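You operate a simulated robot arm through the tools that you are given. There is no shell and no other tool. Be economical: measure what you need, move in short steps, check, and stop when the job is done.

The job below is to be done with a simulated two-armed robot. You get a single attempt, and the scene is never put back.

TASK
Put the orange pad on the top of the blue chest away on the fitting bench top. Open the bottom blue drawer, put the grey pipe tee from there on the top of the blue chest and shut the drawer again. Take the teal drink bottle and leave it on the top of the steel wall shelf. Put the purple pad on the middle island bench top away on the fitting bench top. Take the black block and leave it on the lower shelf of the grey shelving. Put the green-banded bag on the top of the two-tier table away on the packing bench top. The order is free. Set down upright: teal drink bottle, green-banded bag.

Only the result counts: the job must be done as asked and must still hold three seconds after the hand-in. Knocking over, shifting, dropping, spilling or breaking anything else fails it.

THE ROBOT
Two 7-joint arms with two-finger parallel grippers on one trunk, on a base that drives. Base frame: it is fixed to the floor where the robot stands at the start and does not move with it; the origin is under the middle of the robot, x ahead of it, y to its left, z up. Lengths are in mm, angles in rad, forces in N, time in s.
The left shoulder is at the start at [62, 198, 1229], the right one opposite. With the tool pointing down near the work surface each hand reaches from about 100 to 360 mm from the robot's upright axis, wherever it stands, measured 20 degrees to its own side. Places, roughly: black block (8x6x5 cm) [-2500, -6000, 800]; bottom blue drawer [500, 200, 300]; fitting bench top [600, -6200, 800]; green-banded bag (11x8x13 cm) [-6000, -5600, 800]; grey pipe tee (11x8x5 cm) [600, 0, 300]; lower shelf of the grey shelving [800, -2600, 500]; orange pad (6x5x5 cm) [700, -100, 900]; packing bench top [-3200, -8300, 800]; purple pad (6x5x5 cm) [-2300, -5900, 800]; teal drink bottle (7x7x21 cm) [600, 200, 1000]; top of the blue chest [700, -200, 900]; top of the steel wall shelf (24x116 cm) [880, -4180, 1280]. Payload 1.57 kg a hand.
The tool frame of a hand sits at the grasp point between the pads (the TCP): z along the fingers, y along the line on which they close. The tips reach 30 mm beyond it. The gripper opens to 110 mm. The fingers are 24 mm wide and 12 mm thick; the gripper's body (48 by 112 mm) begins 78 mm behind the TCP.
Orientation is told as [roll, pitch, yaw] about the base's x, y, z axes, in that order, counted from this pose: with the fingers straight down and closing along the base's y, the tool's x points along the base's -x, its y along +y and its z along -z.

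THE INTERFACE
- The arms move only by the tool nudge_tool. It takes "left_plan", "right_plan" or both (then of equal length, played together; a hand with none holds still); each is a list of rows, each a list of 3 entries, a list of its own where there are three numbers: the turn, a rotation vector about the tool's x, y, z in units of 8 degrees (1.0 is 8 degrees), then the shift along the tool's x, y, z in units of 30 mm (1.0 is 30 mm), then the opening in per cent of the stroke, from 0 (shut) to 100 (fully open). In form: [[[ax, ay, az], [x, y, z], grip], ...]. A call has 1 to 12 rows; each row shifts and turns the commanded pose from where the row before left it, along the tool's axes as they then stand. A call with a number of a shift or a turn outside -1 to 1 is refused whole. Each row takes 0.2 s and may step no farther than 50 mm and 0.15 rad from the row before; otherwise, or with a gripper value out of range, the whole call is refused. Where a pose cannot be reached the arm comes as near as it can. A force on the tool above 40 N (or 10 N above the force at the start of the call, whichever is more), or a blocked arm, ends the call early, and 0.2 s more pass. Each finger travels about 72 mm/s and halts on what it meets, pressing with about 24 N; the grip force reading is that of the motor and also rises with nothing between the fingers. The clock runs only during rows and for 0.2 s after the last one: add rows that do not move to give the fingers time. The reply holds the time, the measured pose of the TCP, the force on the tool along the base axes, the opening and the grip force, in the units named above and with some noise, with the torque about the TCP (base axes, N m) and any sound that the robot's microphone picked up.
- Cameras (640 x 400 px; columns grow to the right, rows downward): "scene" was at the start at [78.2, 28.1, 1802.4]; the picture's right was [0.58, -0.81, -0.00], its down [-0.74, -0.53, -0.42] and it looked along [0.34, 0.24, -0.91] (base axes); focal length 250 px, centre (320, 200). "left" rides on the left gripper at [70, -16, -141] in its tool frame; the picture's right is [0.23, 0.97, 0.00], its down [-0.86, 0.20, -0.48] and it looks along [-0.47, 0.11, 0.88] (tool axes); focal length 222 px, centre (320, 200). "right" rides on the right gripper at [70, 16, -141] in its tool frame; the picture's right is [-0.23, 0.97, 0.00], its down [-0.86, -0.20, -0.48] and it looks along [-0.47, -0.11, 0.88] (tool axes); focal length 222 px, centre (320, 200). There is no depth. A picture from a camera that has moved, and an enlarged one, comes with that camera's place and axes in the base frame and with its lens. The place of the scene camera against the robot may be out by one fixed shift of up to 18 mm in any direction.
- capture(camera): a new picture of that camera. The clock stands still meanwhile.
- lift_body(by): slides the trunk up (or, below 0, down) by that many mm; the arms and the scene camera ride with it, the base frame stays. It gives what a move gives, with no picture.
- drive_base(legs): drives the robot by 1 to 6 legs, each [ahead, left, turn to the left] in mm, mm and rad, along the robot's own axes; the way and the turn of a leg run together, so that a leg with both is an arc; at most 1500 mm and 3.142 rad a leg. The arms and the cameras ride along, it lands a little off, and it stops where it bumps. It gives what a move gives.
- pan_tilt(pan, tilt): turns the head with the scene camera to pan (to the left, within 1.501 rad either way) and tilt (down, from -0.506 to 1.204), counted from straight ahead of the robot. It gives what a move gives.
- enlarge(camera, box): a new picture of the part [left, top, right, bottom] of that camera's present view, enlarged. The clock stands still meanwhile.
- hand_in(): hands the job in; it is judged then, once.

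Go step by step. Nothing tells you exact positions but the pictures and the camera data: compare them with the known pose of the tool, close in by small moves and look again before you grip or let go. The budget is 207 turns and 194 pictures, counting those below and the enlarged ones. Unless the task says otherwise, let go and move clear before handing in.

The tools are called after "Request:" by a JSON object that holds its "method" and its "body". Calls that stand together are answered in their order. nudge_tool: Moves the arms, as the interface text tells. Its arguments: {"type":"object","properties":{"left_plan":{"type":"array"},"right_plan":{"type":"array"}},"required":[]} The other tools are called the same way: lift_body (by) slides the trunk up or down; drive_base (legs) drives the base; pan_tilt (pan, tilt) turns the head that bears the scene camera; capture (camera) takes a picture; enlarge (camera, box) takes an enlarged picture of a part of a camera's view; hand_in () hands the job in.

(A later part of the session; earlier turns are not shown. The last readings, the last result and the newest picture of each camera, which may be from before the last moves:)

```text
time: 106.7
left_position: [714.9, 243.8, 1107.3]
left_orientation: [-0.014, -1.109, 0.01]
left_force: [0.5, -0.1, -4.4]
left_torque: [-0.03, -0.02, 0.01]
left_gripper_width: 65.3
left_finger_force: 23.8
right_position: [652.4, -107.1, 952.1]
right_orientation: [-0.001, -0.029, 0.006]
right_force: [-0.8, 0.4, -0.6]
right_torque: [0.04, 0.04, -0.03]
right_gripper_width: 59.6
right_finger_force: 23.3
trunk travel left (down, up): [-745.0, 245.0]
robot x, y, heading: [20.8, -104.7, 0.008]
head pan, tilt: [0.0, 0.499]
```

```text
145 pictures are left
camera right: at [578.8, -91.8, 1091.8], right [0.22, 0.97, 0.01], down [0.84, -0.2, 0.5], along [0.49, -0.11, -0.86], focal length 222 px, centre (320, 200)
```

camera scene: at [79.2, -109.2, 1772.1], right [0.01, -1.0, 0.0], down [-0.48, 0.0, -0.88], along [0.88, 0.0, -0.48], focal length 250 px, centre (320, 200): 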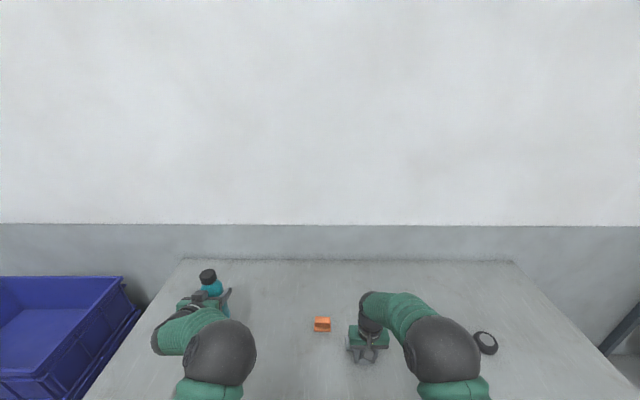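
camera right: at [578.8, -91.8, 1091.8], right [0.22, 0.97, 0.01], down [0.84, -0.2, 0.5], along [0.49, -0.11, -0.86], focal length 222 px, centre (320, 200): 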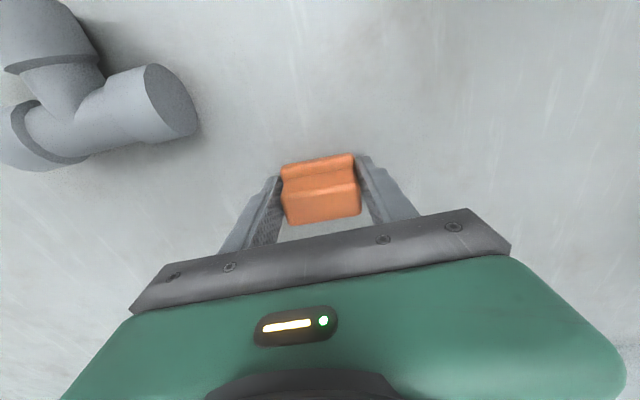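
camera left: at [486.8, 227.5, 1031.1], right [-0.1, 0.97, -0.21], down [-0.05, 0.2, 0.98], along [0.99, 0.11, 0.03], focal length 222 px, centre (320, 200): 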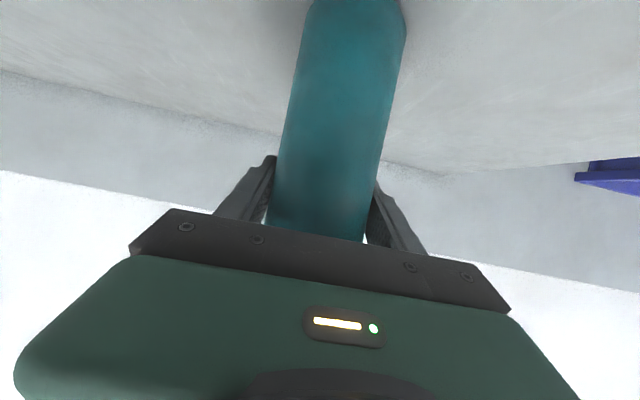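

Pad gripped (60 mm). Lift, raise the trunk, back away, and look to the right for the route.

Request:
{"method": "nudge_tool", "body": {"right_plan": [[[0, 0, 0], [0, 0, -0.7], 30], [[0, 0, 0], [0, 0, -1], 30], [[0, 0, 0], [0, 0, -1], 30], [[0, 0, 0], [0, 0, 0], 30]]}}

Request:
{"method": "lift_body", "body": {"by": 100}}

Request:
{"method": "drive_base", "body": {"legs": [[-520, 0, 0]]}}

Request:
{"method": "pan_tilt", "body": {"pan": -1.2, "tilt": 0.3}}

Request:
{"method": "capture", "body": {"camera": "scene"}}

```text
time: 107.7
left_position: [715.7, 245.2, 1105.5]
left_orientation: [-0.013, -1.11, 0.009]
left_force: [-0.4, 0.2, -4.3]
left_torque: [0.0, -0.07, 0.0]
left_gripper_width: 65.3
left_finger_force: 24.1
right_position: [652.1, -107.2, 1030.0]
right_orientation: [-0.002, -0.027, 0.006]
right_force: [0.6, -0.6, 0.1]
right_torque: [0.01, 0.0, 0.0]
right_gripper_width: 59.4
right_finger_force: 24.1
trunk travel left (down, up): [-745.0, 245.0]
robot x, y, heading: [24.8, -105.9, 0.009]
head pan, tilt: [0.0, 0.499]
```

```text
time: 109.0
left_position: [715.3, 244.7, 1206.3]
left_orientation: [-0.014, -1.107, 0.008]
left_force: [-0.1, -0.2, -4.9]
left_torque: [0.01, -0.01, -0.02]
left_gripper_width: 65.1
left_finger_force: 23.8
right_position: [653.0, -107.2, 1129.1]
right_orientation: [0.0, -0.029, 0.006]
right_force: [0.0, -0.1, -0.8]
right_torque: [0.0, 0.0, -0.01]
right_gripper_width: 59.4
right_finger_force: 23.8
trunk travel left (down, up): [-845.0, 145.0]
robot x, y, heading: [23.0, -104.7, 0.005]
head pan, tilt: [0.0, 0.499]
```

```text
time: 112.0
left_position: [200.1, 241.4, 1205.0]
left_orientation: [-0.013, -1.109, 0.011]
left_force: [0.3, 0.6, -5.2]
left_torque: [0.0, -0.03, -0.02]
left_gripper_width: 65.4
left_finger_force: 24.2
right_position: [137.9, -109.7, 1127.8]
right_orientation: [-0.003, -0.027, 0.005]
right_force: [-0.1, 0.1, -1.4]
right_torque: [-0.02, 0.0, 0.0]
right_gripper_width: 59.3
right_finger_force: 23.7
trunk travel left (down, up): [-845.0, 145.0]
robot x, y, heading: [-490.0, -105.3, 0.005]
head pan, tilt: [0.0, 0.499]
```

```text
time: 113.4
left_position: [195.7, 241.5, 1207.5]
left_orientation: [-0.015, -1.112, 0.009]
left_force: [0.2, -0.2, -4.2]
left_torque: [0.01, -0.06, 0.0]
left_gripper_width: 65.2
left_finger_force: 24.0
right_position: [133.2, -108.7, 1130.6]
right_orientation: [-0.002, -0.029, 0.005]
right_force: [-0.1, 0.5, -1.3]
right_torque: [0.0, -0.01, -0.01]
right_gripper_width: 59.3
right_finger_force: 23.2
trunk travel left (down, up): [-845.0, 145.0]
robot x, y, heading: [-494.1, -106.5, 0.007]
head pan, tilt: [-1.201, 0.3]
```

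```text
144 pictures are left
camera scene: at [-422.6, -198.5, 1890.7], right [-0.93, -0.37, 0.0], down [-0.11, 0.27, -0.96], along [0.35, -0.89, -0.3], focal length 250 px, centre (320, 200)
```

scene: 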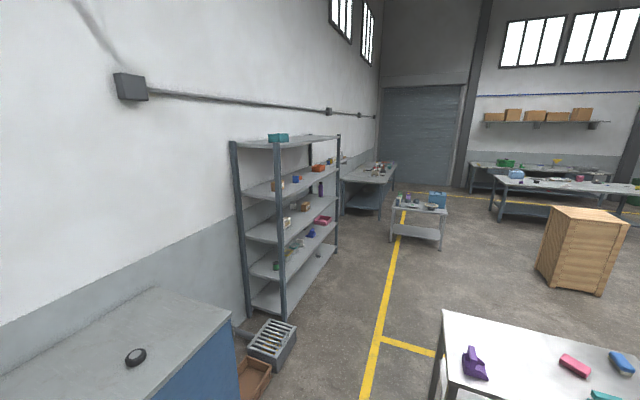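

I see the shelving (front x≈620, y −1960…−3300), a table corner near (−655, −1640), and a cart near (−120…−920, −4140). I'll travel sideways along x≈−200.

Request:
{"method": "drive_base", "body": {"legs": [[290, 0, 0], [0, -1400, 0]]}}

Request:
{"method": "capture", "body": {"camera": "scene"}}

```text
time: 122.1
left_position: [495.4, -1174.7, 1207.3]
left_orientation: [-0.017, -1.113, 0.018]
left_force: [-0.3, -0.2, -3.8]
left_torque: [0.03, -0.04, 0.0]
left_gripper_width: 65.1
left_finger_force: 24.1
right_position: [434.7, -1528.0, 1131.5]
right_orientation: [-0.005, -0.031, 0.01]
right_force: [-0.4, 0.3, -1.5]
right_torque: [-0.03, -0.01, 0.0]
right_gripper_width: 59.1
right_finger_force: 24.0
trunk travel left (down, up): [-845.0, 145.0]
robot x, y, heading: [-186.7, -1526.8, 0.017]
head pan, tilt: [-1.201, 0.3]
```

```text
143 pictures are left
camera scene: at [-121.3, -1618.8, 1890.9], right [-0.93, -0.37, 0.0], down [-0.11, 0.27, -0.96], along [0.35, -0.89, -0.29], focal length 250 px, centre (320, 200)
```

scene: 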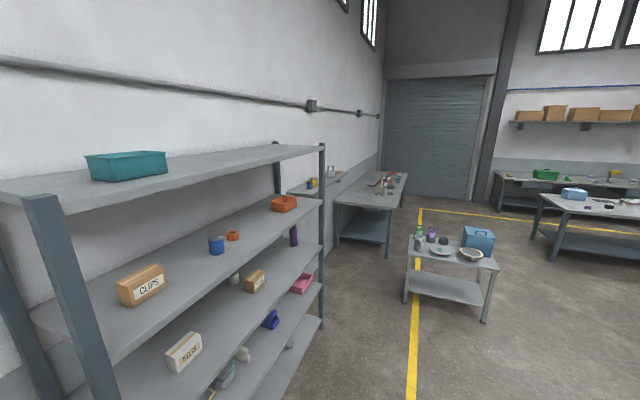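

The shelving ends near y=−3540 and the wall shelf begins at about −3600; the cart starts at y≈−4120. I'll draw the right hand back and the left hand inward before continuing.

Request:
{"method": "nudge_tool", "body": {"left_plan": [[[0, 0, 0], [0, -0.3, 0], 40], [[0, 0, 0], [0, -0.8, 0], 40], [[0, 0, 0], [0, -0.8, 0], 40], [[0, 0, 0], [0, -0.8, 0], 40], [[0, 0, 0], [0, -0.8, 0], 40], [[0, 0, 0], [0, -0.8, 0], 40], [[0, 0, 0], [0, -0.8, 0], 40], [[0, 0, 0], [0, -0.8, 0], 40], [[0, 0, 0], [0, -0.8, 0], 40], [[0, 0, 0], [0, -0.5, 0], 40]], "right_plan": [[[0, 0, 0], [0.85, -0.7, 0], 30], [[0, 0, 0], [0.85, -0.7, 0], 30], [[0, 0, 0], [0.85, -0.7, 0], 30], [[0, 0, 0], [0.85, -0.7, 0], 30], [[0, 0, 0], [0.85, -0.7, 0], 30], [[0, 0, 0], [0.85, -0.7, 0], 30], [[0, 0, 0], [0.85, -0.7, 0], 30], [[0, 0, 0], [0.85, -0.7, 0], 30], [[0, 0, 0], [0.85, -0.7, 0], 30], [[0, 0, 0], [0.85, -0.7, 0], 30]]}}

Request:
{"method": "drive_base", "body": {"legs": [[0, -1450, -0.015], [0, -850, 0]]}}

Request:
{"method": "pan_tilt", "body": {"pan": 0, "tilt": 0.4}}

Request:
{"method": "capture", "body": {"camera": "scene"}}

```text
time: 123.8
left_position: [479.4, -1211.6, 1227.6]
left_orientation: [-0.097, -1.138, 0.297]
left_force: [-0.1, -0.4, -4.9]
left_torque: [0.02, -0.01, 0.01]
left_gripper_width: 65.4
left_finger_force: 23.5
right_position: [254.0, -1678.8, 1128.6]
right_orientation: [0.0, -0.035, 0.013]
right_force: [-0.6, 1.8, -0.3]
right_torque: [0.03, 0.02, -0.02]
right_gripper_width: 59.0
right_finger_force: 24.0
trunk travel left (down, up): [-845.0, 145.0]
robot x, y, heading: [-191.6, -1526.3, 0.007]
head pan, tilt: [-1.201, 0.3]
stopped in row 8 (left hand): the arm was blocked; the commanded pose is now the measured one
```

```text
time: 135.3
left_position: [506.9, -3556.3, 1222.7]
left_orientation: [-0.083, -1.134, 0.286]
left_force: [0.5, -0.2, -3.9]
left_torque: [-0.01, -0.04, -0.02]
left_gripper_width: 64.7
left_finger_force: 24.6
right_position: [281.7, -4026.2, 1127.2]
right_orientation: [-0.002, -0.035, 0.015]
right_force: [0.3, 1.3, -1.1]
right_torque: [0.01, 0.02, -0.03]
right_gripper_width: 59.3
right_finger_force: 23.8
trunk travel left (down, up): [-845.0, 145.0]
robot x, y, heading: [-165.0, -3880.3, 0.013]
head pan, tilt: [-1.201, 0.3]
```

```text
time: 136.7
left_position: [501.7, -3553.4, 1224.8]
left_orientation: [-0.079, -1.134, 0.29]
left_force: [0.8, -0.3, -5.0]
left_torque: [0.02, -0.04, -0.01]
left_gripper_width: 65.3
left_finger_force: 23.6
right_position: [281.0, -4028.2, 1128.7]
right_orientation: [0.001, -0.036, 0.015]
right_force: [0.8, -1.1, -1.2]
right_torque: [0.04, -0.01, 0.01]
right_gripper_width: 59.0
right_finger_force: 23.7
trunk travel left (down, up): [-845.0, 145.0]
robot x, y, heading: [-161.3, -3881.1, 0.011]
head pan, tilt: [0.0, 0.4]
```

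```text
142 pictures are left
camera scene: at [-38.1, -3886.5, 1881.3], right [0.01, -1.0, 0.0], down [-0.39, -0.01, -0.92], along [0.92, 0.01, -0.39], focal length 250 px, centre (320, 200)
```

scene: 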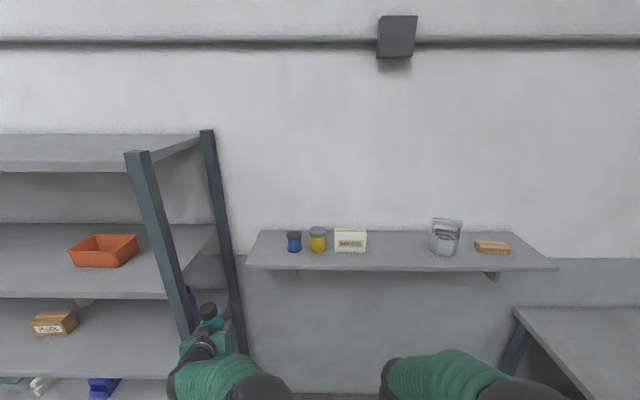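

The gap between the "Anchors" box and the glass jar (centre y≈−4228) suits the bottle. I'll raise the trunk, correct the small bottle tilt, and turn right so the left hand can reach that gap clear of the cart.

Request:
{"method": "lift_body", "body": {"by": 145}}

Request:
{"method": "nudge_tool", "body": {"left_plan": [[[-0.095, 0.17, 0.19], [0, 0, 0], 40], [[0, 0, 0], [-0.9, 0, -0.43], 40], [[0, 0, 0], [-0.9, 0, -0.43], 40], [[0, 0, 0], [0, 0, 0], 40]]}}

Request:
{"method": "drive_base", "body": {"legs": [[0, 0, -0.8]]}}

Request:
{"method": "capture", "body": {"camera": "scene"}}

Request:
{"method": "capture", "body": {"camera": "left"}}

```text
time: 138.4
left_position: [504.3, -3558.3, 1368.9]
left_orientation: [-0.081, -1.134, 0.282]
left_force: [0.4, -0.4, -3.9]
left_torque: [0.03, -0.04, 0.02]
left_gripper_width: 65.2
left_finger_force: 23.5
right_position: [280.8, -4029.0, 1273.8]
right_orientation: [-0.001, -0.037, 0.013]
right_force: [-0.1, 0.4, 0.5]
right_torque: [0.04, -0.01, -0.02]
right_gripper_width: 59.0
right_finger_force: 23.5
trunk travel left (down, up): [-990.0, 0.0]
robot x, y, heading: [-164.7, -3876.9, 0.016]
head pan, tilt: [0.0, 0.4]
```

```text
time: 139.4
left_position: [503.1, -3559.6, 1429.2]
left_orientation: [-0.008, -1.113, 0.218]
left_force: [-0.2, -0.4, -4.3]
left_torque: [0.0, -0.06, 0.02]
left_gripper_width: 65.0
left_finger_force: 23.8
right_position: [279.6, -4029.1, 1272.8]
right_orientation: [-0.001, -0.036, 0.013]
right_force: [-0.4, -0.5, -0.9]
right_torque: [0.02, -0.01, 0.03]
right_gripper_width: 59.0
right_finger_force: 23.7
trunk travel left (down, up): [-990.0, 0.0]
robot x, y, heading: [-160.8, -3880.4, 0.013]
head pan, tilt: [0.0, 0.4]
```

```text
time: 140.3
left_position: [514.1, -3586.9, 1430.6]
left_orientation: [-0.009, -1.113, 0.177]
left_force: [0.8, 0.8, -3.8]
left_torque: [-0.01, -0.03, 0.01]
left_gripper_width: 65.2
left_finger_force: 23.9
right_position: [270.8, -4047.1, 1274.9]
right_orientation: [0.0, -0.039, -0.027]
right_force: [-0.7, -0.4, -0.8]
right_torque: [-0.04, 0.0, 0.07]
right_gripper_width: 59.0
right_finger_force: 24.1
trunk travel left (down, up): [-990.0, 0.0]
robot x, y, heading: [-164.7, -3879.7, -0.033]
head pan, tilt: [0.0, 0.4]
stopped in leg 1: the robot was blocked; the commanded pose is now the measured one
```

```text
141 pictures are left
camera scene: at [-37.0, -3890.9, 2026.3], right [-0.03, -1.0, 0.0], down [-0.39, 0.01, -0.92], along [0.92, -0.03, -0.39], focal length 250 px, centre (320, 200)
```

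scene: 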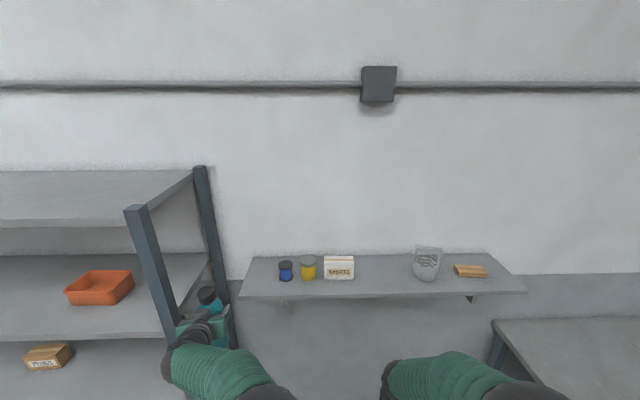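

```text
140 pictures are left
camera left: at [360.4, -3628.8, 1429.4], right [-0.26, 0.94, -0.21], down [-0.09, 0.19, 0.98], along [0.96, 0.28, 0.03], focal length 222 px, centre (320, 200)
```

left: 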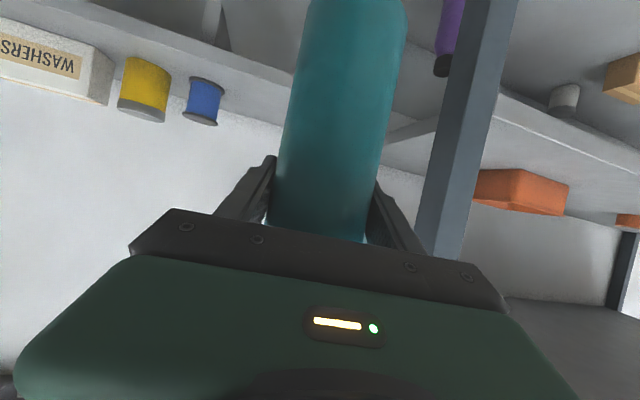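

The turn was blocked; the base is right beside the cart. I'll move back and left away from it before turning.

Request:
{"method": "drive_base", "body": {"legs": [[-70, 0, 0], [0, 220, 0]]}}

Request:
{"method": "drive_base", "body": {"legs": [[0, 0, -0.75]]}}

Request:
{"method": "capture", "body": {"camera": "scene"}}

```text
time: 142.6
left_position: [446.0, -3375.3, 1434.9]
left_orientation: [-0.001, -1.119, 0.165]
left_force: [0.5, 0.6, -4.2]
left_torque: [-0.03, -0.06, 0.0]
left_gripper_width: 65.4
left_finger_force: 24.4
right_position: [200.9, -3834.1, 1276.7]
right_orientation: [0.004, -0.047, -0.033]
right_force: [0.3, -0.3, -0.5]
right_torque: [-0.01, 0.01, 0.02]
right_gripper_width: 59.3
right_finger_force: 23.0
trunk travel left (down, up): [-990.0, 0.0]
robot x, y, heading: [-227.8, -3658.3, -0.033]
head pan, tilt: [0.0, 0.4]
```

```text
time: 145.0
left_position: [482.0, -3888.6, 1425.8]
left_orientation: [-0.033, -1.111, -0.542]
left_force: [0.3, -0.1, -3.7]
left_torque: [-0.04, -0.04, 0.03]
left_gripper_width: 65.4
left_finger_force: 24.0
right_position: [-9.8, -4063.3, 1275.4]
right_orientation: [-0.012, -0.041, -0.767]
right_force: [1.0, -0.9, -1.6]
right_torque: [-0.02, 0.02, 0.0]
right_gripper_width: 59.0
right_finger_force: 24.4
trunk travel left (down, up): [-990.0, 0.0]
robot x, y, heading: [-226.0, -3656.3, -0.772]
head pan, tilt: [0.0, 0.4]
```

```text
139 pictures are left
camera scene: at [-122.7, -3745.7, 2026.0], right [-0.7, -0.72, 0.01], down [-0.29, 0.27, -0.92], along [0.66, -0.64, -0.39], focal length 250 px, centre (320, 200)
```

scene: 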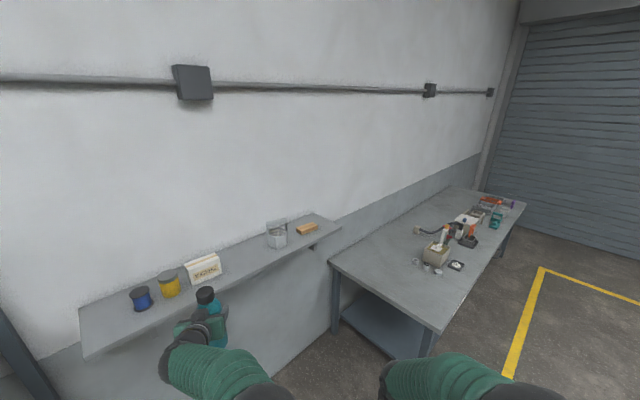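

The gap on the shelf is in view. Turn a bit more for cart clearance, then drive ahead; the sideways leg onto the shelf follows after a look.

Request:
{"method": "drive_base", "body": {"legs": [[0, 0, -0.178], [400, 0, 0]]}}

Request:
{"method": "pan_tilt", "body": {"pan": 0.5, "tilt": 0.6}}

Request:
{"method": "capture", "body": {"camera": "scene"}}

Request:
{"method": "capture", "body": {"camera": "left"}}

```text
time: 146.6
left_position: [423.2, -4017.3, 1439.5]
left_orientation: [-0.025, -1.128, -0.725]
left_force: [1.6, 0.9, -4.1]
left_torque: [-0.03, -0.04, -0.02]
left_gripper_width: 65.4
left_finger_force: 23.7
right_position: [-89.0, -4105.2, 1282.3]
right_orientation: [-0.003, -0.054, -0.946]
right_force: [0.6, 0.2, 0.4]
right_torque: [0.01, 0.0, 0.01]
right_gripper_width: 58.9
right_finger_force: 23.3
trunk travel left (down, up): [-990.0, 0.0]
robot x, y, heading: [-208.4, -3679.5, -0.951]
head pan, tilt: [0.0, 0.4]
stopped in leg 2: the robot was blocked; the commanded pose is now the measured one
```

```text
time: 147.5
left_position: [426.8, -4026.5, 1435.2]
left_orientation: [-0.017, -1.121, -0.732]
left_force: [0.4, 0.0, -4.7]
left_torque: [-0.02, -0.05, 0.0]
left_gripper_width: 65.3
left_finger_force: 23.6
right_position: [-83.7, -4113.8, 1278.9]
right_orientation: [-0.002, -0.051, -0.947]
right_force: [0.2, -0.4, 0.1]
right_torque: [0.03, 0.02, 0.0]
right_gripper_width: 59.0
right_finger_force: 24.6
trunk travel left (down, up): [-990.0, 0.0]
robot x, y, heading: [-211.9, -3682.4, -0.95]
head pan, tilt: [0.499, 0.6]
```

```text
138 pictures are left
camera scene: at [-114.2, -3749.6, 2008.4], right [-0.44, -0.9, 0.0], down [-0.51, 0.25, -0.82], along [0.74, -0.36, -0.57], focal length 250 px, centre (320, 200)
```

scene: 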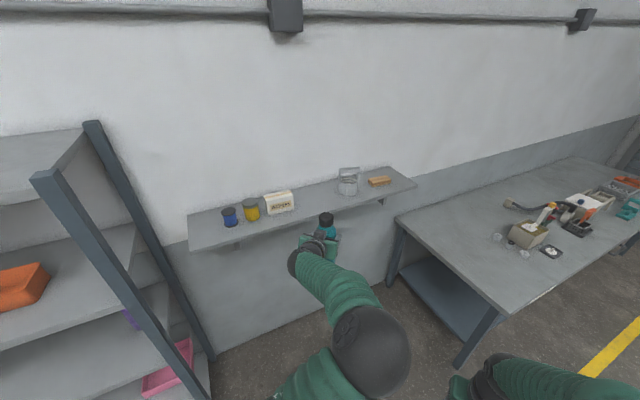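

```text
137 pictures are left
camera left: at [301.0, -3931.1, 1433.5], right [0.59, 0.78, -0.21], down [0.1, 0.19, 0.98], along [0.8, -0.6, 0.04], focal length 222 px, centre (320, 200)
```

left: 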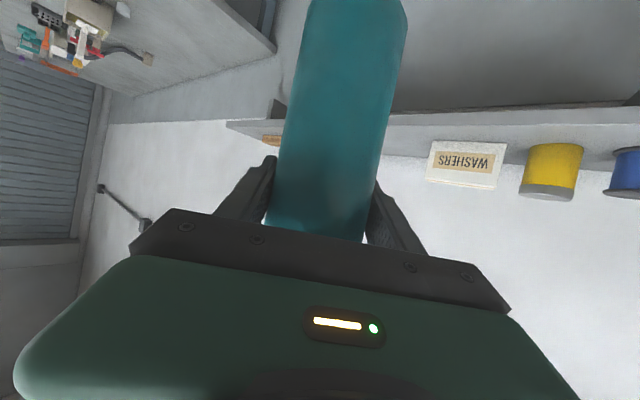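

The cart's top edge blocks the way ahead; I'll sidestep left (away from the cart) first, then go ahead.

Request:
{"method": "drive_base", "body": {"legs": [[0, 200, 0]]}}

Request:
{"method": "drive_base", "body": {"legs": [[250, 0, 0]]}}

Request:
{"method": "capture", "body": {"camera": "scene"}}

```text
time: 149.1
left_position: [574.0, -3926.2, 1438.0]
left_orientation: [0.009, -1.123, -0.762]
left_force: [-1.4, -1.9, -4.6]
left_torque: [0.0, -0.06, 0.09]
left_gripper_width: 65.2
left_finger_force: 23.7
right_position: [64.0, -4009.1, 1277.3]
right_orientation: [0.01, -0.049, -0.949]
right_force: [0.5, 0.2, 0.8]
right_torque: [0.01, 0.03, 0.01]
right_gripper_width: 59.1
right_finger_force: 24.3
trunk travel left (down, up): [-990.0, 0.0]
robot x, y, heading: [-50.3, -3561.2, -0.954]
head pan, tilt: [0.499, 0.6]
```

```text
time: 150.9
left_position: [718.9, -4110.5, 1441.3]
left_orientation: [-0.006, -1.13, -0.741]
left_force: [-0.8, -0.7, -4.3]
left_torque: [0.01, 0.0, 0.02]
left_gripper_width: 65.4
left_finger_force: 23.6
right_position: [206.2, -4196.7, 1280.8]
right_orientation: [0.006, -0.056, -0.946]
right_force: [0.6, -0.6, 0.5]
right_torque: [0.04, -0.04, -0.01]
right_gripper_width: 58.8
right_finger_force: 24.1
trunk travel left (down, up): [-990.0, 0.0]
robot x, y, heading: [89.6, -3760.8, -0.947]
head pan, tilt: [0.499, 0.6]
```

```text
136 pictures are left
camera scene: at [167.0, -3840.6, 2009.1], right [-0.43, -0.9, -0.01], down [-0.5, 0.25, -0.83], along [0.75, -0.35, -0.56], focal length 250 px, centre (320, 200)
```

scene: 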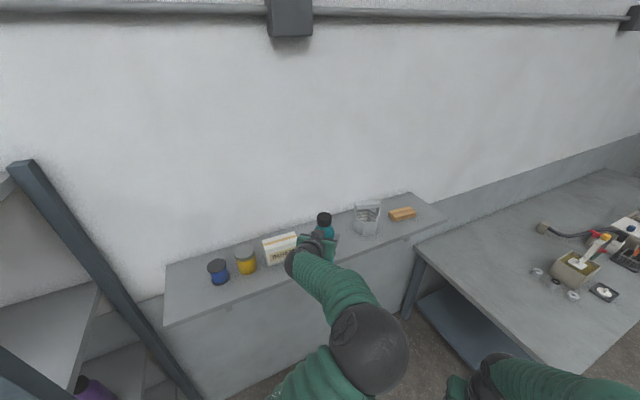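

On course. Drive the remaining ~130 mm ahead and 55 mm left to be over the gap centre (≈840, −4185).

Request:
{"method": "drive_base", "body": {"legs": [[130, 0, 0], [0, 52, 0]]}}

Request:
{"method": "capture", "body": {"camera": "scene"}}

Request:
{"method": "capture", "body": {"camera": "left"}}

```text
time: 152.7
left_position: [837.5, -4189.8, 1439.6]
left_orientation: [-0.013, -1.124, -0.743]
left_force: [-1.1, -1.4, -4.8]
left_torque: [-0.02, -0.04, 0.05]
left_gripper_width: 65.4
left_finger_force: 24.6
right_position: [324.5, -4276.2, 1278.1]
right_orientation: [0.002, -0.054, -0.95]
right_force: [-0.6, 0.1, -0.1]
right_torque: [0.02, -0.06, -0.03]
right_gripper_width: 58.7
right_finger_force: 24.3
trunk travel left (down, up): [-990.0, 0.0]
robot x, y, heading: [207.5, -3836.3, -0.947]
head pan, tilt: [0.499, 0.6]
```

```text
135 pictures are left
camera scene: at [311.6, -3911.7, 2007.8], right [-0.43, -0.9, 0.0], down [-0.51, 0.25, -0.82], along [0.74, -0.36, -0.57], focal length 250 px, centre (320, 200)
```

scene: 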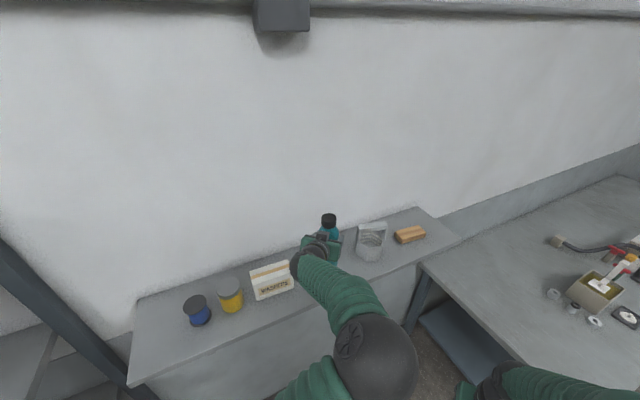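

```text
134 pictures are left
camera left: at [711.0, -4093.2, 1436.0], right [0.59, 0.78, -0.21], down [0.09, 0.19, 0.98], along [0.8, -0.6, 0.04], focal length 222 px, centre (320, 200)
```

left: 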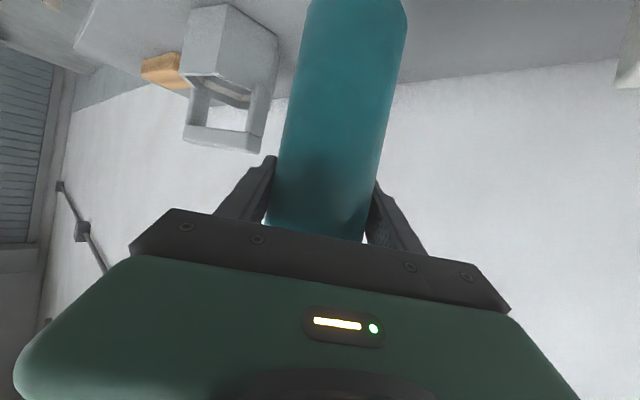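

Bottle is well placed between box and jar. Descend toward the shelf.

Request:
{"method": "nudge_tool", "body": {"left_plan": [[[0, 0.1, 0], [0.6, 0, 0.28], 40], [[0, 0, 0], [0.6, 0, 0.28], 40], [[0, 0, 0], [0.1, 0, 0.05], 40], [[0, 0, 0], [0, 0, 0], 40]]}}

Request:
{"method": "capture", "body": {"camera": "scene"}}

```text
time: 153.9
left_position: [829.3, -4178.2, 1428.7]
left_orientation: [-0.073, -1.15, -0.607]
left_force: [-0.4, 0.7, -3.4]
left_torque: [0.0, -0.03, 0.06]
left_gripper_width: 65.2
left_finger_force: 24.1
right_position: [288.3, -4294.8, 1278.7]
right_orientation: [0.03, -0.056, -0.961]
right_force: [-2.0, -0.6, -0.8]
right_torque: [0.09, -0.17, 0.02]
right_gripper_width: 58.9
right_finger_force: 24.1
trunk travel left (down, up): [-990.0, 0.0]
robot x, y, heading: [202.1, -3842.4, -0.951]
head pan, tilt: [0.499, 0.6]
stopped in row 4 (left hand): the arm was blocked; the commanded pose is now the measured one
```

```text
133 pictures are left
camera scene: at [269.7, -3936.5, 2010.5], right [-0.44, -0.9, -0.02], down [-0.5, 0.26, -0.83], along [0.75, -0.35, -0.56], focal length 250 px, centre (320, 200)
```

scene: 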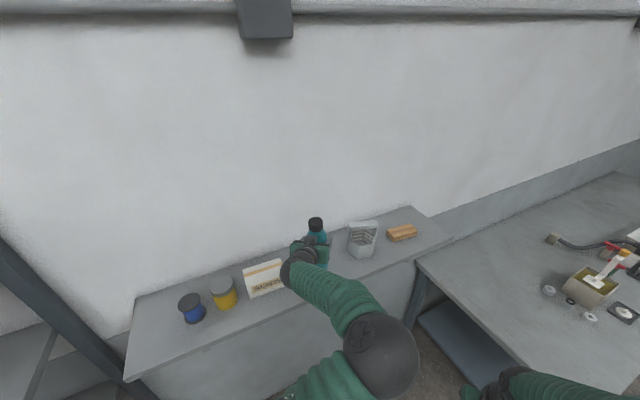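

The arm was blocked and the torso seems pushed slightly; something may touch. Look closely before moving on.

Request:
{"method": "enlarge", "body": {"camera": "scene", "box": [220, 190, 460, 400]}}

Request:
{"method": "capture", "body": {"camera": "left"}}

Request:
{"method": "capture", "body": {"camera": "right"}}

```text
1.90 times, centred on (340, 295) of scene
camera zoom: at [269.7, -3936.5, 2010.5], right [-0.44, -0.9, -0.02], down [-0.5, 0.26, -0.83], along [0.75, -0.35, -0.56], focal length 475 px, centre (282, 19)
```

zoom: 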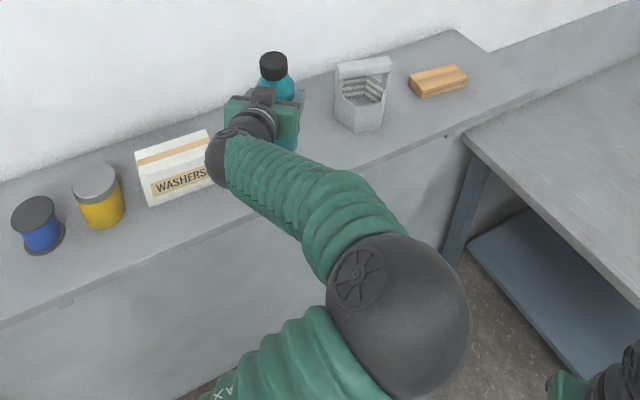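

```text
131 pictures are left
camera left: at [696.2, -4092.7, 1422.0], right [0.53, 0.81, -0.24], down [0.07, 0.23, 0.97], along [0.84, -0.53, 0.07], focal length 222 px, centre (320, 200)
```

left: 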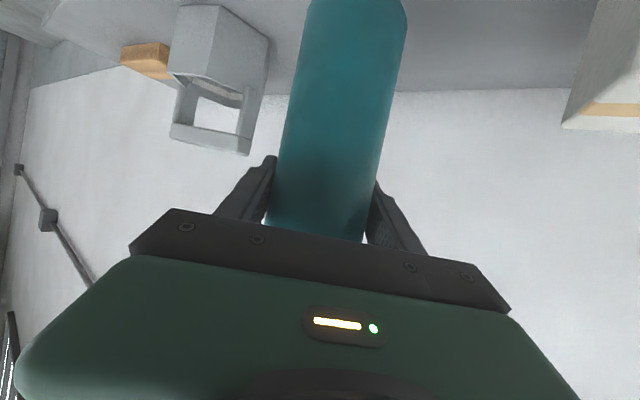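

```text
130 pictures are left
camera right: at [254.1, -4224.3, 1416.2], right [0.93, 0.37, 0.04], down [0.3, -0.8, 0.52], along [0.23, -0.47, -0.85], focal length 222 px, centre (320, 200)
```

right: 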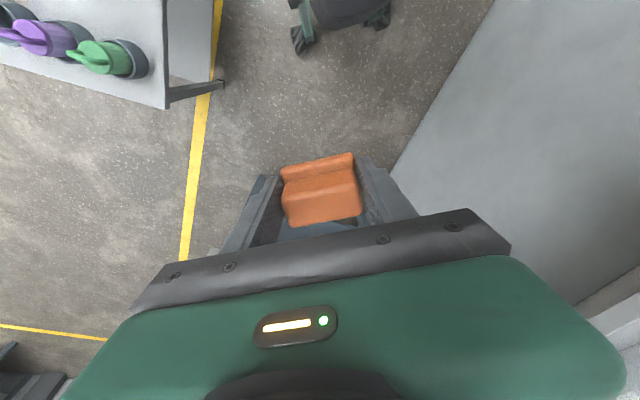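

The torso leans ~0.03 rad, so the left wrist likely presses on something (perhaps near the box). Raise slightly and swing the hand's yaw toward the wall to free it.

Request:
{"method": "nudge_tool", "body": {"left_plan": [[[0, 0, 0], [-0.45, 0, -0.2], 40], [[-0.9, -0.03, -0.43], [0, 0, 0], 40], [[-0.9, -0.03, -0.43], [0, 0, 0], 40], [[0, 0, 0], [0, 0, 0], 40]]}}

Request:
{"method": "capture", "body": {"camera": "scene"}}

```text
time: 154.8
left_position: [904.3, -4076.8, 1461.5]
left_orientation: [-0.3, -1.139, 0.079]
left_force: [-0.8, -0.9, -4.8]
left_torque: [0.05, -0.02, 0.07]
left_gripper_width: 65.6
left_finger_force: 23.6
right_position: [292.9, -4288.4, 1278.1]
right_orientation: [0.024, -0.058, -0.96]
right_force: [-0.4, -0.7, -0.4]
right_torque: [0.04, 0.01, 0.01]
right_gripper_width: 58.9
right_finger_force: 23.9
trunk travel left (down, up): [-990.0, 0.0]
robot x, y, heading: [204.9, -3840.8, -0.951]
head pan, tilt: [0.499, 0.6]
stopped in row 4 (left hand): the arm was blocked; the commanded pose is now the measured one
```

```text
129 pictures are left
camera scene: at [290.0, -3923.8, 2010.3], right [-0.43, -0.9, -0.01], down [-0.51, 0.25, -0.83], along [0.75, -0.36, -0.56], focal length 250 px, centre (320, 200)
```

scene: 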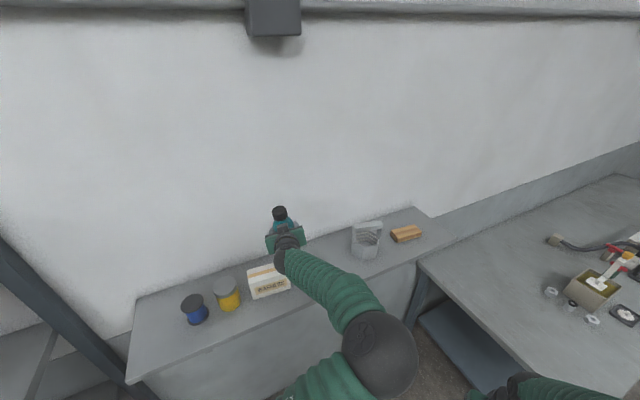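

The arm behaved oddly near a joint limit; the bottle is now above and behind the box. I'll lift gently and see before retreating.

Request:
{"method": "nudge_tool", "body": {"left_plan": [[[0, 0, 0], [-0.5, -0.07, -0.22], 40], [[0, 0, 0], [-0.5, -0.07, -0.22], 40], [[0, 0, 0], [0, 0, 0], 40]]}}

Request:
{"method": "capture", "body": {"camera": "left"}}

```text
time: 155.8
left_position: [916.6, -4051.9, 1491.5]
left_orientation: [-0.298, -1.141, 0.121]
left_force: [-0.3, -0.6, -3.6]
left_torque: [0.04, -0.03, 0.1]
left_gripper_width: 65.4
left_finger_force: 23.8
right_position: [292.2, -4289.6, 1276.1]
right_orientation: [0.027, -0.059, -0.96]
right_force: [0.7, -0.2, -0.7]
right_torque: [-0.04, 0.03, 0.01]
right_gripper_width: 59.1
right_finger_force: 23.4
trunk travel left (down, up): [-990.0, 0.0]
robot x, y, heading: [203.7, -3837.4, -0.952]
head pan, tilt: [0.499, 0.6]
stopped in row 3 (left hand): the arm was blocked; the commanded pose is now the measured one
```

```text
128 pictures are left
camera left: at [756.8, -4044.2, 1485.6], right [0.05, 0.94, -0.33], down [-0.05, 0.33, 0.94], along [1.0, -0.03, 0.06], focal length 222 px, centre (320, 200)
```

left: 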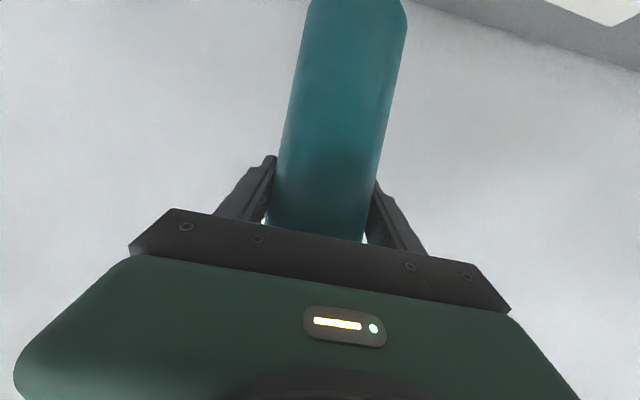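

Higher now. Strafe right (away from the wall) to withdraw the bottle from over the shelf.

Request:
{"method": "drive_base", "body": {"legs": [[0, -110, 0]]}}

Request:
{"method": "capture", "body": {"camera": "scene"}}

```text
time: 157.0
left_position: [866.2, -4088.2, 1475.1]
left_orientation: [-0.305, -1.115, 0.128]
left_force: [1.5, 1.3, -5.3]
left_torque: [-0.01, -0.05, -0.08]
left_gripper_width: 65.1
left_finger_force: 23.6
right_position: [236.5, -4329.0, 1281.0]
right_orientation: [-0.003, -0.06, -0.95]
right_force: [0.9, 0.8, -0.6]
right_torque: [-0.02, 0.06, 0.04]
right_gripper_width: 59.0
right_finger_force: 23.8
trunk travel left (down, up): [-990.0, 0.0]
robot x, y, heading: [122.0, -3901.3, -0.947]
head pan, tilt: [0.499, 0.6]
```

```text
127 pictures are left
camera scene: at [238.4, -3962.9, 2005.4], right [-0.44, -0.9, 0.01], down [-0.52, 0.24, -0.82], along [0.74, -0.36, -0.57], focal length 250 px, centre (320, 200)
```

scene: 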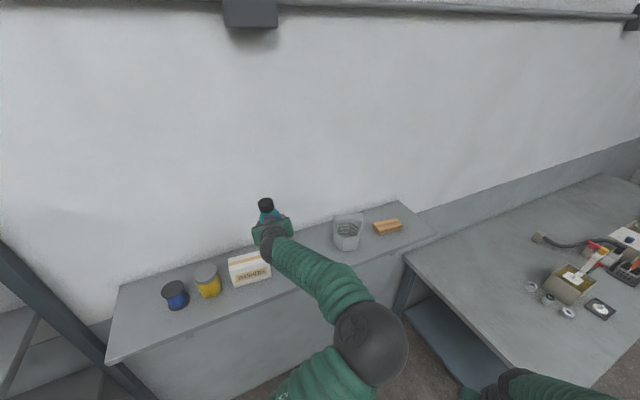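

The lean vanished. I'll level the bottle and draw the hand straight back from the wall, then re-approach with a better heading.

Request:
{"method": "nudge_tool", "body": {"left_plan": [[[-0.41, 0.16, 0.82], [0, 0, 0], 40], [[0, 0, 0], [0.44, 0.1, -0.9], 40], [[0, 0, 0], [0.44, 0.1, -0.9], 40], [[0, 0, 0], [0.44, 0.1, -0.9], 40], [[0, 0, 0], [0, 0, 0], 40]]}}

Request:
{"method": "capture", "body": {"camera": "scene"}}

```text
time: 157.9
left_position: [829.9, -3978.5, 1489.4]
left_orientation: [-0.26, -1.081, 0.268]
left_force: [0.3, 0.6, -4.6]
left_torque: [0.02, -0.05, 0.0]
left_gripper_width: 65.3
left_finger_force: 23.6
right_position: [232.0, -4324.9, 1284.9]
right_orientation: [-0.002, -0.065, -0.951]
right_force: [0.8, 0.5, -1.4]
right_torque: [-0.04, 0.02, -0.01]
right_gripper_width: 58.9
right_finger_force: 23.9
trunk travel left (down, up): [-990.0, 0.0]
robot x, y, heading: [119.3, -3901.7, -0.947]
head pan, tilt: [0.499, 0.6]
stopped in row 4 (left hand): the arm was blocked; the commanded pose is now the measured one
```

```text
126 pictures are left
camera scene: at [213.7, -3975.1, 2008.4], right [-0.44, -0.9, 0.0], down [-0.51, 0.25, -0.82], along [0.74, -0.36, -0.57], focal length 250 px, centre (320, 200)
```

scene: 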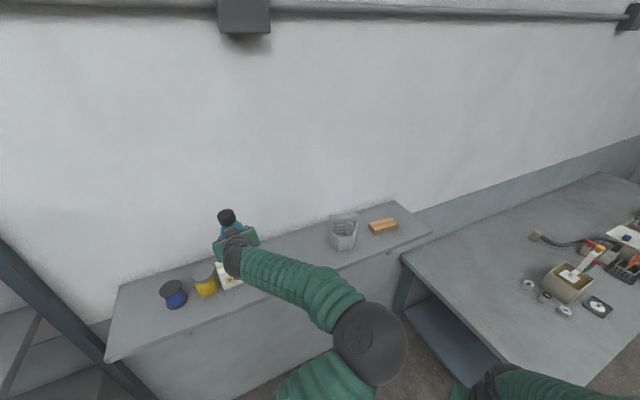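

The bottle is now over the box; I'll raise it a little more, then back the robot diagonally away from shelf and cart.

Request:
{"method": "nudge_tool", "body": {"left_plan": [[[0, 0, 0], [-0.55, -0.07, -0.25], 40], [[0, 0, 0], [-0.55, -0.07, -0.25], 40]]}}

Request:
{"method": "drive_base", "body": {"legs": [[-330, 0, 0]]}}

Request:
{"method": "capture", "body": {"camera": "scene"}}

```text
time: 158.7
left_position: [797.0, -4008.3, 1535.6]
left_orientation: [-0.238, -1.104, 0.234]
left_force: [-0.3, -0.6, -3.7]
left_torque: [0.03, 0.01, -0.03]
left_gripper_width: 65.3
left_finger_force: 24.3
right_position: [204.1, -4343.8, 1281.5]
right_orientation: [0.019, -0.064, -0.96]
right_force: [0.9, 0.2, -0.4]
right_torque: [-0.03, 0.01, 0.01]
right_gripper_width: 59.1
right_finger_force: 23.6
trunk travel left (down, up): [-990.0, 0.0]
robot x, y, heading: [112.8, -3905.4, -0.948]
head pan, tilt: [0.499, 0.6]
stopped in row 2 (left hand): the arm was blocked; the commanded pose is now the measured one
```

```text
time: 160.8
left_position: [636.2, -3727.6, 1524.7]
left_orientation: [-0.237, -1.091, 0.242]
left_force: [0.5, 0.9, -4.7]
left_torque: [-0.03, -0.02, -0.04]
left_gripper_width: 65.2
left_finger_force: 23.4
right_position: [37.3, -4070.7, 1281.3]
right_orientation: [0.002, -0.059, -0.957]
right_force: [-0.1, -0.4, 0.0]
right_torque: [0.03, 0.0, 0.01]
right_gripper_width: 58.9
right_finger_force: 23.9
trunk travel left (down, up): [-990.0, 0.0]
robot x, y, heading: [-71.6, -3638.2, -0.95]
head pan, tilt: [0.499, 0.6]
```

```text
125 pictures are left
camera scene: at [34.2, -3718.6, 2006.9], right [-0.44, -0.9, 0.0], down [-0.51, 0.25, -0.82], along [0.74, -0.36, -0.57], focal length 250 px, centre (320, 200)
```

scene: 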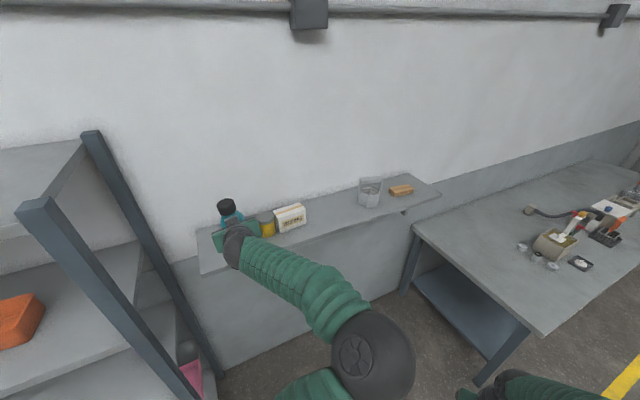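

Clear of the shelf. Back up a little more and swing the left hand's yaw back to straight ahead of the robot to restore a comfortable arm posture.

Request:
{"method": "drive_base", "body": {"legs": [[-150, 0, 0]]}}

Request:
{"method": "nudge_tool", "body": {"left_plan": [[[0.887, 0.108, 0.449], [0, 0, 0], 40], [[0.887, 0.108, 0.449], [0, 0, 0], 40], [[0.887, 0.108, 0.449], [0, 0, 0], 40], [[0.887, 0.108, 0.449], [0, 0, 0], 40], [[0.887, 0.108, 0.449], [0, 0, 0], 40], [[0.887, 0.108, 0.449], [0, 0, 0], 40], [[0.887, 0.108, 0.449], [0, 0, 0], 40], [[0, 0, 0], [0, 0, 0], 40]]}}

Request:
{"method": "capture", "body": {"camera": "scene"}}

```text
time: 162.2
left_position: [549.3, -3604.1, 1526.6]
left_orientation: [-0.233, -1.091, 0.252]
left_force: [0.0, -0.4, -5.2]
left_torque: [0.01, -0.09, 0.0]
left_gripper_width: 65.6
left_finger_force: 23.8
right_position: [-52.3, -3952.3, 1282.4]
right_orientation: [0.003, -0.06, -0.956]
right_force: [0.3, -0.7, -0.2]
right_torque: [0.03, 0.02, -0.02]
right_gripper_width: 59.0
right_finger_force: 24.0
trunk travel left (down, up): [-990.0, 0.0]
robot x, y, heading: [-156.6, -3516.9, -0.955]
head pan, tilt: [0.499, 0.6]
```

```text
time: 164.0
left_position: [543.3, -3590.9, 1530.0]
left_orientation: [-0.242, -1.099, -0.721]
left_force: [0.0, 0.6, -5.0]
left_torque: [-0.03, -0.03, 0.0]
left_gripper_width: 65.6
left_finger_force: 24.1
right_position: [-57.5, -3941.0, 1286.5]
right_orientation: [0.003, -0.068, -0.956]
right_force: [0.0, -0.3, -0.9]
right_torque: [-0.02, 0.05, 0.02]
right_gripper_width: 59.0
right_finger_force: 24.2
trunk travel left (down, up): [-990.0, 0.0]
robot x, y, heading: [-160.3, -3516.6, -0.946]
head pan, tilt: [0.499, 0.6]
```

```text
124 pictures are left
camera scene: at [-54.2, -3585.2, 2008.0], right [-0.44, -0.9, 0.0], down [-0.51, 0.24, -0.82], along [0.74, -0.36, -0.57], focal length 250 px, centre (320, 200)
```

scene: 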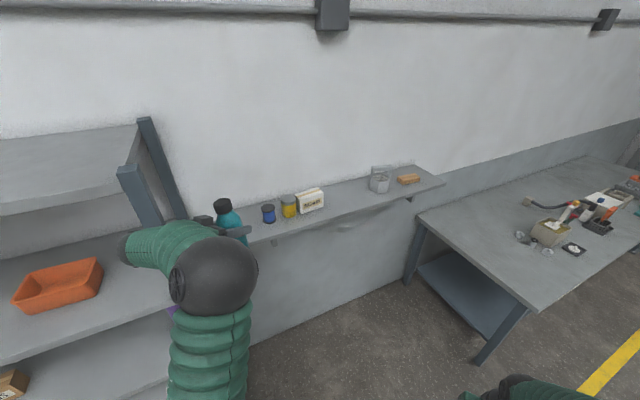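

Good posture now. Level the bottle and test the placing pose here in free air: outward, lower.

Request:
{"method": "nudge_tool", "body": {"left_plan": [[[-0.33, -0.06, 0.67], [0, 0, 0], 40], [[0, 0, 0], [0.31, -0.56, 0.85], 40], [[0, 0, 0], [0.31, -0.56, 0.85], 40], [[0, 0, 0], [0.31, -0.56, 0.85], 40], [[0, 0, 0], [0.31, -0.56, 0.85], 40], [[0, 0, 0], [0.31, -0.56, 0.85], 40], [[0, 0, 0], [0.31, -0.56, 0.85], 40], [[0, 0, 0], [0, 0, 0], 40]]}}

Request:
{"method": "capture", "body": {"camera": "scene"}}

```text
time: 165.8
left_position: [526.3, -3746.7, 1414.5]
left_orientation: [-0.007, -1.119, -0.931]
left_force: [0.3, -0.3, -5.3]
left_torque: [-0.01, -0.05, 0.0]
left_gripper_width: 65.5
left_finger_force: 23.9
right_position: [-57.8, -3944.0, 1284.0]
right_orientation: [0.005, -0.069, -0.957]
right_force: [1.3, -0.6, 0.4]
right_torque: [-0.03, 0.0, 0.0]
right_gripper_width: 59.0
right_finger_force: 24.3
trunk travel left (down, up): [-990.0, 0.0]
robot x, y, heading: [-159.2, -3517.4, -0.951]
head pan, tilt: [0.499, 0.6]
```

```text
123 pictures are left
camera scene: at [-59.5, -3591.7, 2008.0], right [-0.44, -0.9, 0.0], down [-0.51, 0.25, -0.82], along [0.74, -0.36, -0.57], focal length 250 px, centre (320, 200)
```

scene: 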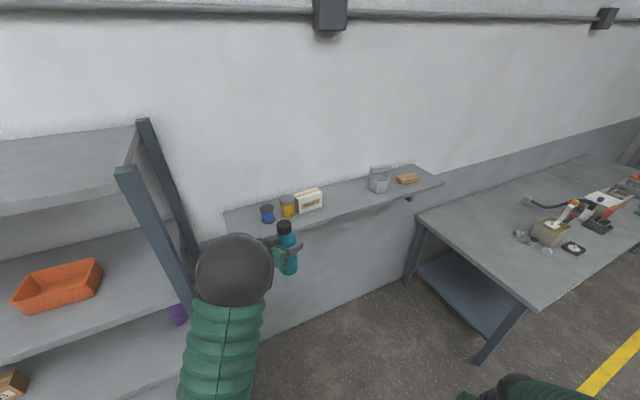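

Pose is comfortable and upright. Test a 25 mm descent here, then go up 60.

Request:
{"method": "nudge_tool", "body": {"left_plan": [[[0, 0, 0], [0.75, 0, 0.36], 40], [[0, 0, 0], [0, 0, 0], 40], [[0, 0, 0], [0, 0, 0], 40]]}}

Request:
{"method": "nudge_tool", "body": {"left_plan": [[[0, 0, 0], [-0.9, 0, -0.43], 40], [[0, 0, 0], [-0.9, 0, -0.43], 40], [[0, 0, 0], [0, 0, 0], 40]]}}

```text
time: 166.6
left_position: [523.6, -3746.0, 1390.7]
left_orientation: [-0.004, -1.12, -0.934]
left_force: [0.7, 0.7, -4.4]
left_torque: [0.02, -0.02, 0.01]
left_gripper_width: 65.4
left_finger_force: 24.2
right_position: [-61.2, -3944.8, 1285.5]
right_orientation: [0.008, -0.068, -0.956]
right_force: [0.0, -0.1, -1.2]
right_torque: [-0.01, 0.01, 0.02]
right_gripper_width: 58.9
right_finger_force: 24.0
trunk travel left (down, up): [-990.0, 0.0]
robot x, y, heading: [-159.3, -3520.5, -0.948]
head pan, tilt: [0.499, 0.6]
```

```text
time: 167.4
left_position: [524.8, -3747.0, 1449.1]
left_orientation: [-0.005, -1.12, -0.934]
left_force: [-0.4, 0.0, -4.0]
left_torque: [-0.02, -0.03, 0.0]
left_gripper_width: 65.4
left_finger_force: 24.0
right_position: [-61.3, -3943.8, 1284.3]
right_orientation: [0.007, -0.068, -0.957]
right_force: [-1.2, 0.4, -0.1]
right_torque: [0.02, -0.04, 0.04]
right_gripper_width: 59.0
right_finger_force: 24.6
trunk travel left (down, up): [-990.0, 0.0]
robot x, y, heading: [-161.2, -3517.2, -0.951]
head pan, tilt: [0.499, 0.6]
```

Works well. Drive ahead toward the gap (target TCP ≈ (838, −4190)).

Request:
{"method": "drive_base", "body": {"legs": [[400, 0, 0]]}}

Request:
{"method": "nudge_tool", "body": {"left_plan": [[[0, 0, 0], [0, 0, 0], 40], [[0, 0, 0], [0, 0, 0], 40]]}}

Request:
{"method": "capture", "body": {"camera": "scene"}}

```text
time: 169.9
left_position: [751.9, -4077.4, 1450.8]
left_orientation: [-0.004, -1.123, -0.942]
left_force: [0.7, 0.6, -3.7]
left_torque: [-0.03, 0.01, -0.01]
left_gripper_width: 65.4
left_finger_force: 23.7
right_position: [165.4, -4269.3, 1286.3]
right_orientation: [0.006, -0.071, -0.966]
right_force: [-0.2, 0.4, -0.3]
right_torque: [-0.04, -0.01, 0.0]
right_gripper_width: 59.0
right_finger_force: 24.2
trunk travel left (down, up): [-990.0, 0.0]
robot x, y, heading: [71.5, -3844.5, -0.966]
head pan, tilt: [0.499, 0.6]
```

```text
time: 170.5
left_position: [753.6, -4080.3, 1449.7]
left_orientation: [-0.006, -1.121, -0.939]
left_force: [0.5, -0.4, -3.4]
left_torque: [-0.01, -0.05, 0.02]
left_gripper_width: 65.1
left_finger_force: 23.5
right_position: [165.9, -4272.1, 1284.2]
right_orientation: [0.005, -0.069, -0.967]
right_force: [-0.1, -0.1, -0.6]
right_torque: [0.02, 0.0, -0.01]
right_gripper_width: 59.0
right_finger_force: 23.8
trunk travel left (down, up): [-990.0, 0.0]
robot x, y, heading: [72.0, -3846.3, -0.961]
head pan, tilt: [0.499, 0.6]
```

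```text
122 pictures are left
camera scene: at [168.9, -3920.1, 2008.1], right [-0.45, -0.9, 0.0], down [-0.51, 0.25, -0.82], along [0.74, -0.37, -0.57], focal length 250 px, centre (320, 200)
```

scene: 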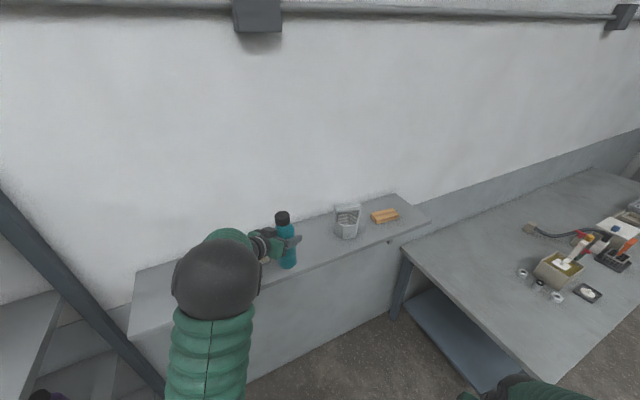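

Continue the last 134 mm.

Request:
{"method": "drive_base", "body": {"legs": [[134, 12, 0]]}}

Request:
{"method": "nudge_tool", "body": {"left_plan": [[[0, 0, 0], [0.6, 0, 0.29], 40], [[0, 0, 0], [0.3, 0, 0.145], 40], [[0, 0, 0], [0, 0, 0], 40]]}}

Request:
{"method": "capture", "body": {"camera": "left"}}

Request:
{"method": "capture", "body": {"camera": "scene"}}

```text
time: 171.8
left_position: [830.6, -4177.6, 1456.3]
left_orientation: [-0.001, -1.13, -0.945]
left_force: [-0.7, -0.6, -2.7]
left_torque: [-0.02, 0.03, 0.01]
left_gripper_width: 65.3
left_finger_force: 24.2
right_position: [242.9, -4368.3, 1288.2]
right_orientation: [0.009, -0.077, -0.969]
right_force: [0.2, 0.0, 0.2]
right_torque: [0.05, -0.03, 0.05]
right_gripper_width: 58.8
right_finger_force: 24.1
trunk travel left (down, up): [-990.0, 0.0]
robot x, y, heading: [152.9, -3949.7, -0.967]
head pan, tilt: [0.499, 0.6]
```

```text
time: 172.6
left_position: [836.1, -4181.4, 1422.4]
left_orientation: [-0.006, -1.123, -0.94]
left_force: [-0.2, 0.8, -3.6]
left_torque: [-0.04, -0.02, -0.03]
left_gripper_width: 65.5
left_finger_force: 24.0
right_position: [248.4, -4371.6, 1285.8]
right_orientation: [0.007, -0.071, -0.967]
right_force: [-1.0, 0.2, -0.3]
right_torque: [-0.01, 0.01, -0.03]
right_gripper_width: 59.0
right_finger_force: 24.1
trunk travel left (down, up): [-990.0, 0.0]
robot x, y, heading: [159.4, -3949.6, -0.963]
head pan, tilt: [0.499, 0.6]
```

```text
121 pictures are left
camera left: at [730.5, -4061.6, 1420.7], right [0.73, 0.65, -0.21], down [0.13, 0.17, 0.98], along [0.67, -0.74, 0.04], focal length 222 px, centre (320, 200)
```

left: 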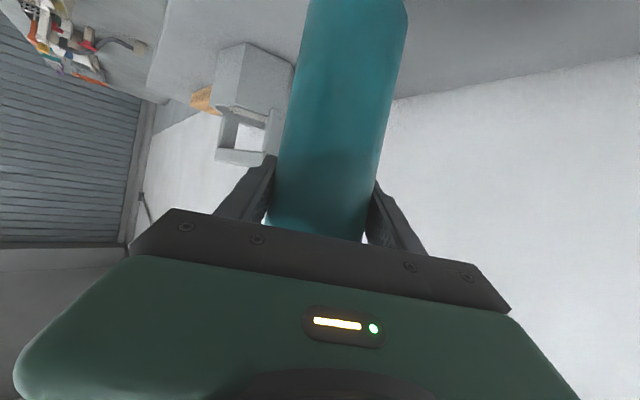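

```text
120 pictures are left
camera scene: at [251.6, -4016.1, 2008.6], right [-0.45, -0.89, 0.0], down [-0.51, 0.25, -0.83], along [0.74, -0.37, -0.56], focal length 250 px, centre (320, 200)
```

scene: 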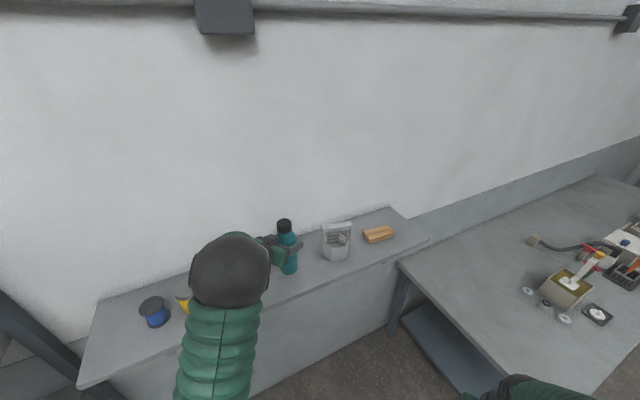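

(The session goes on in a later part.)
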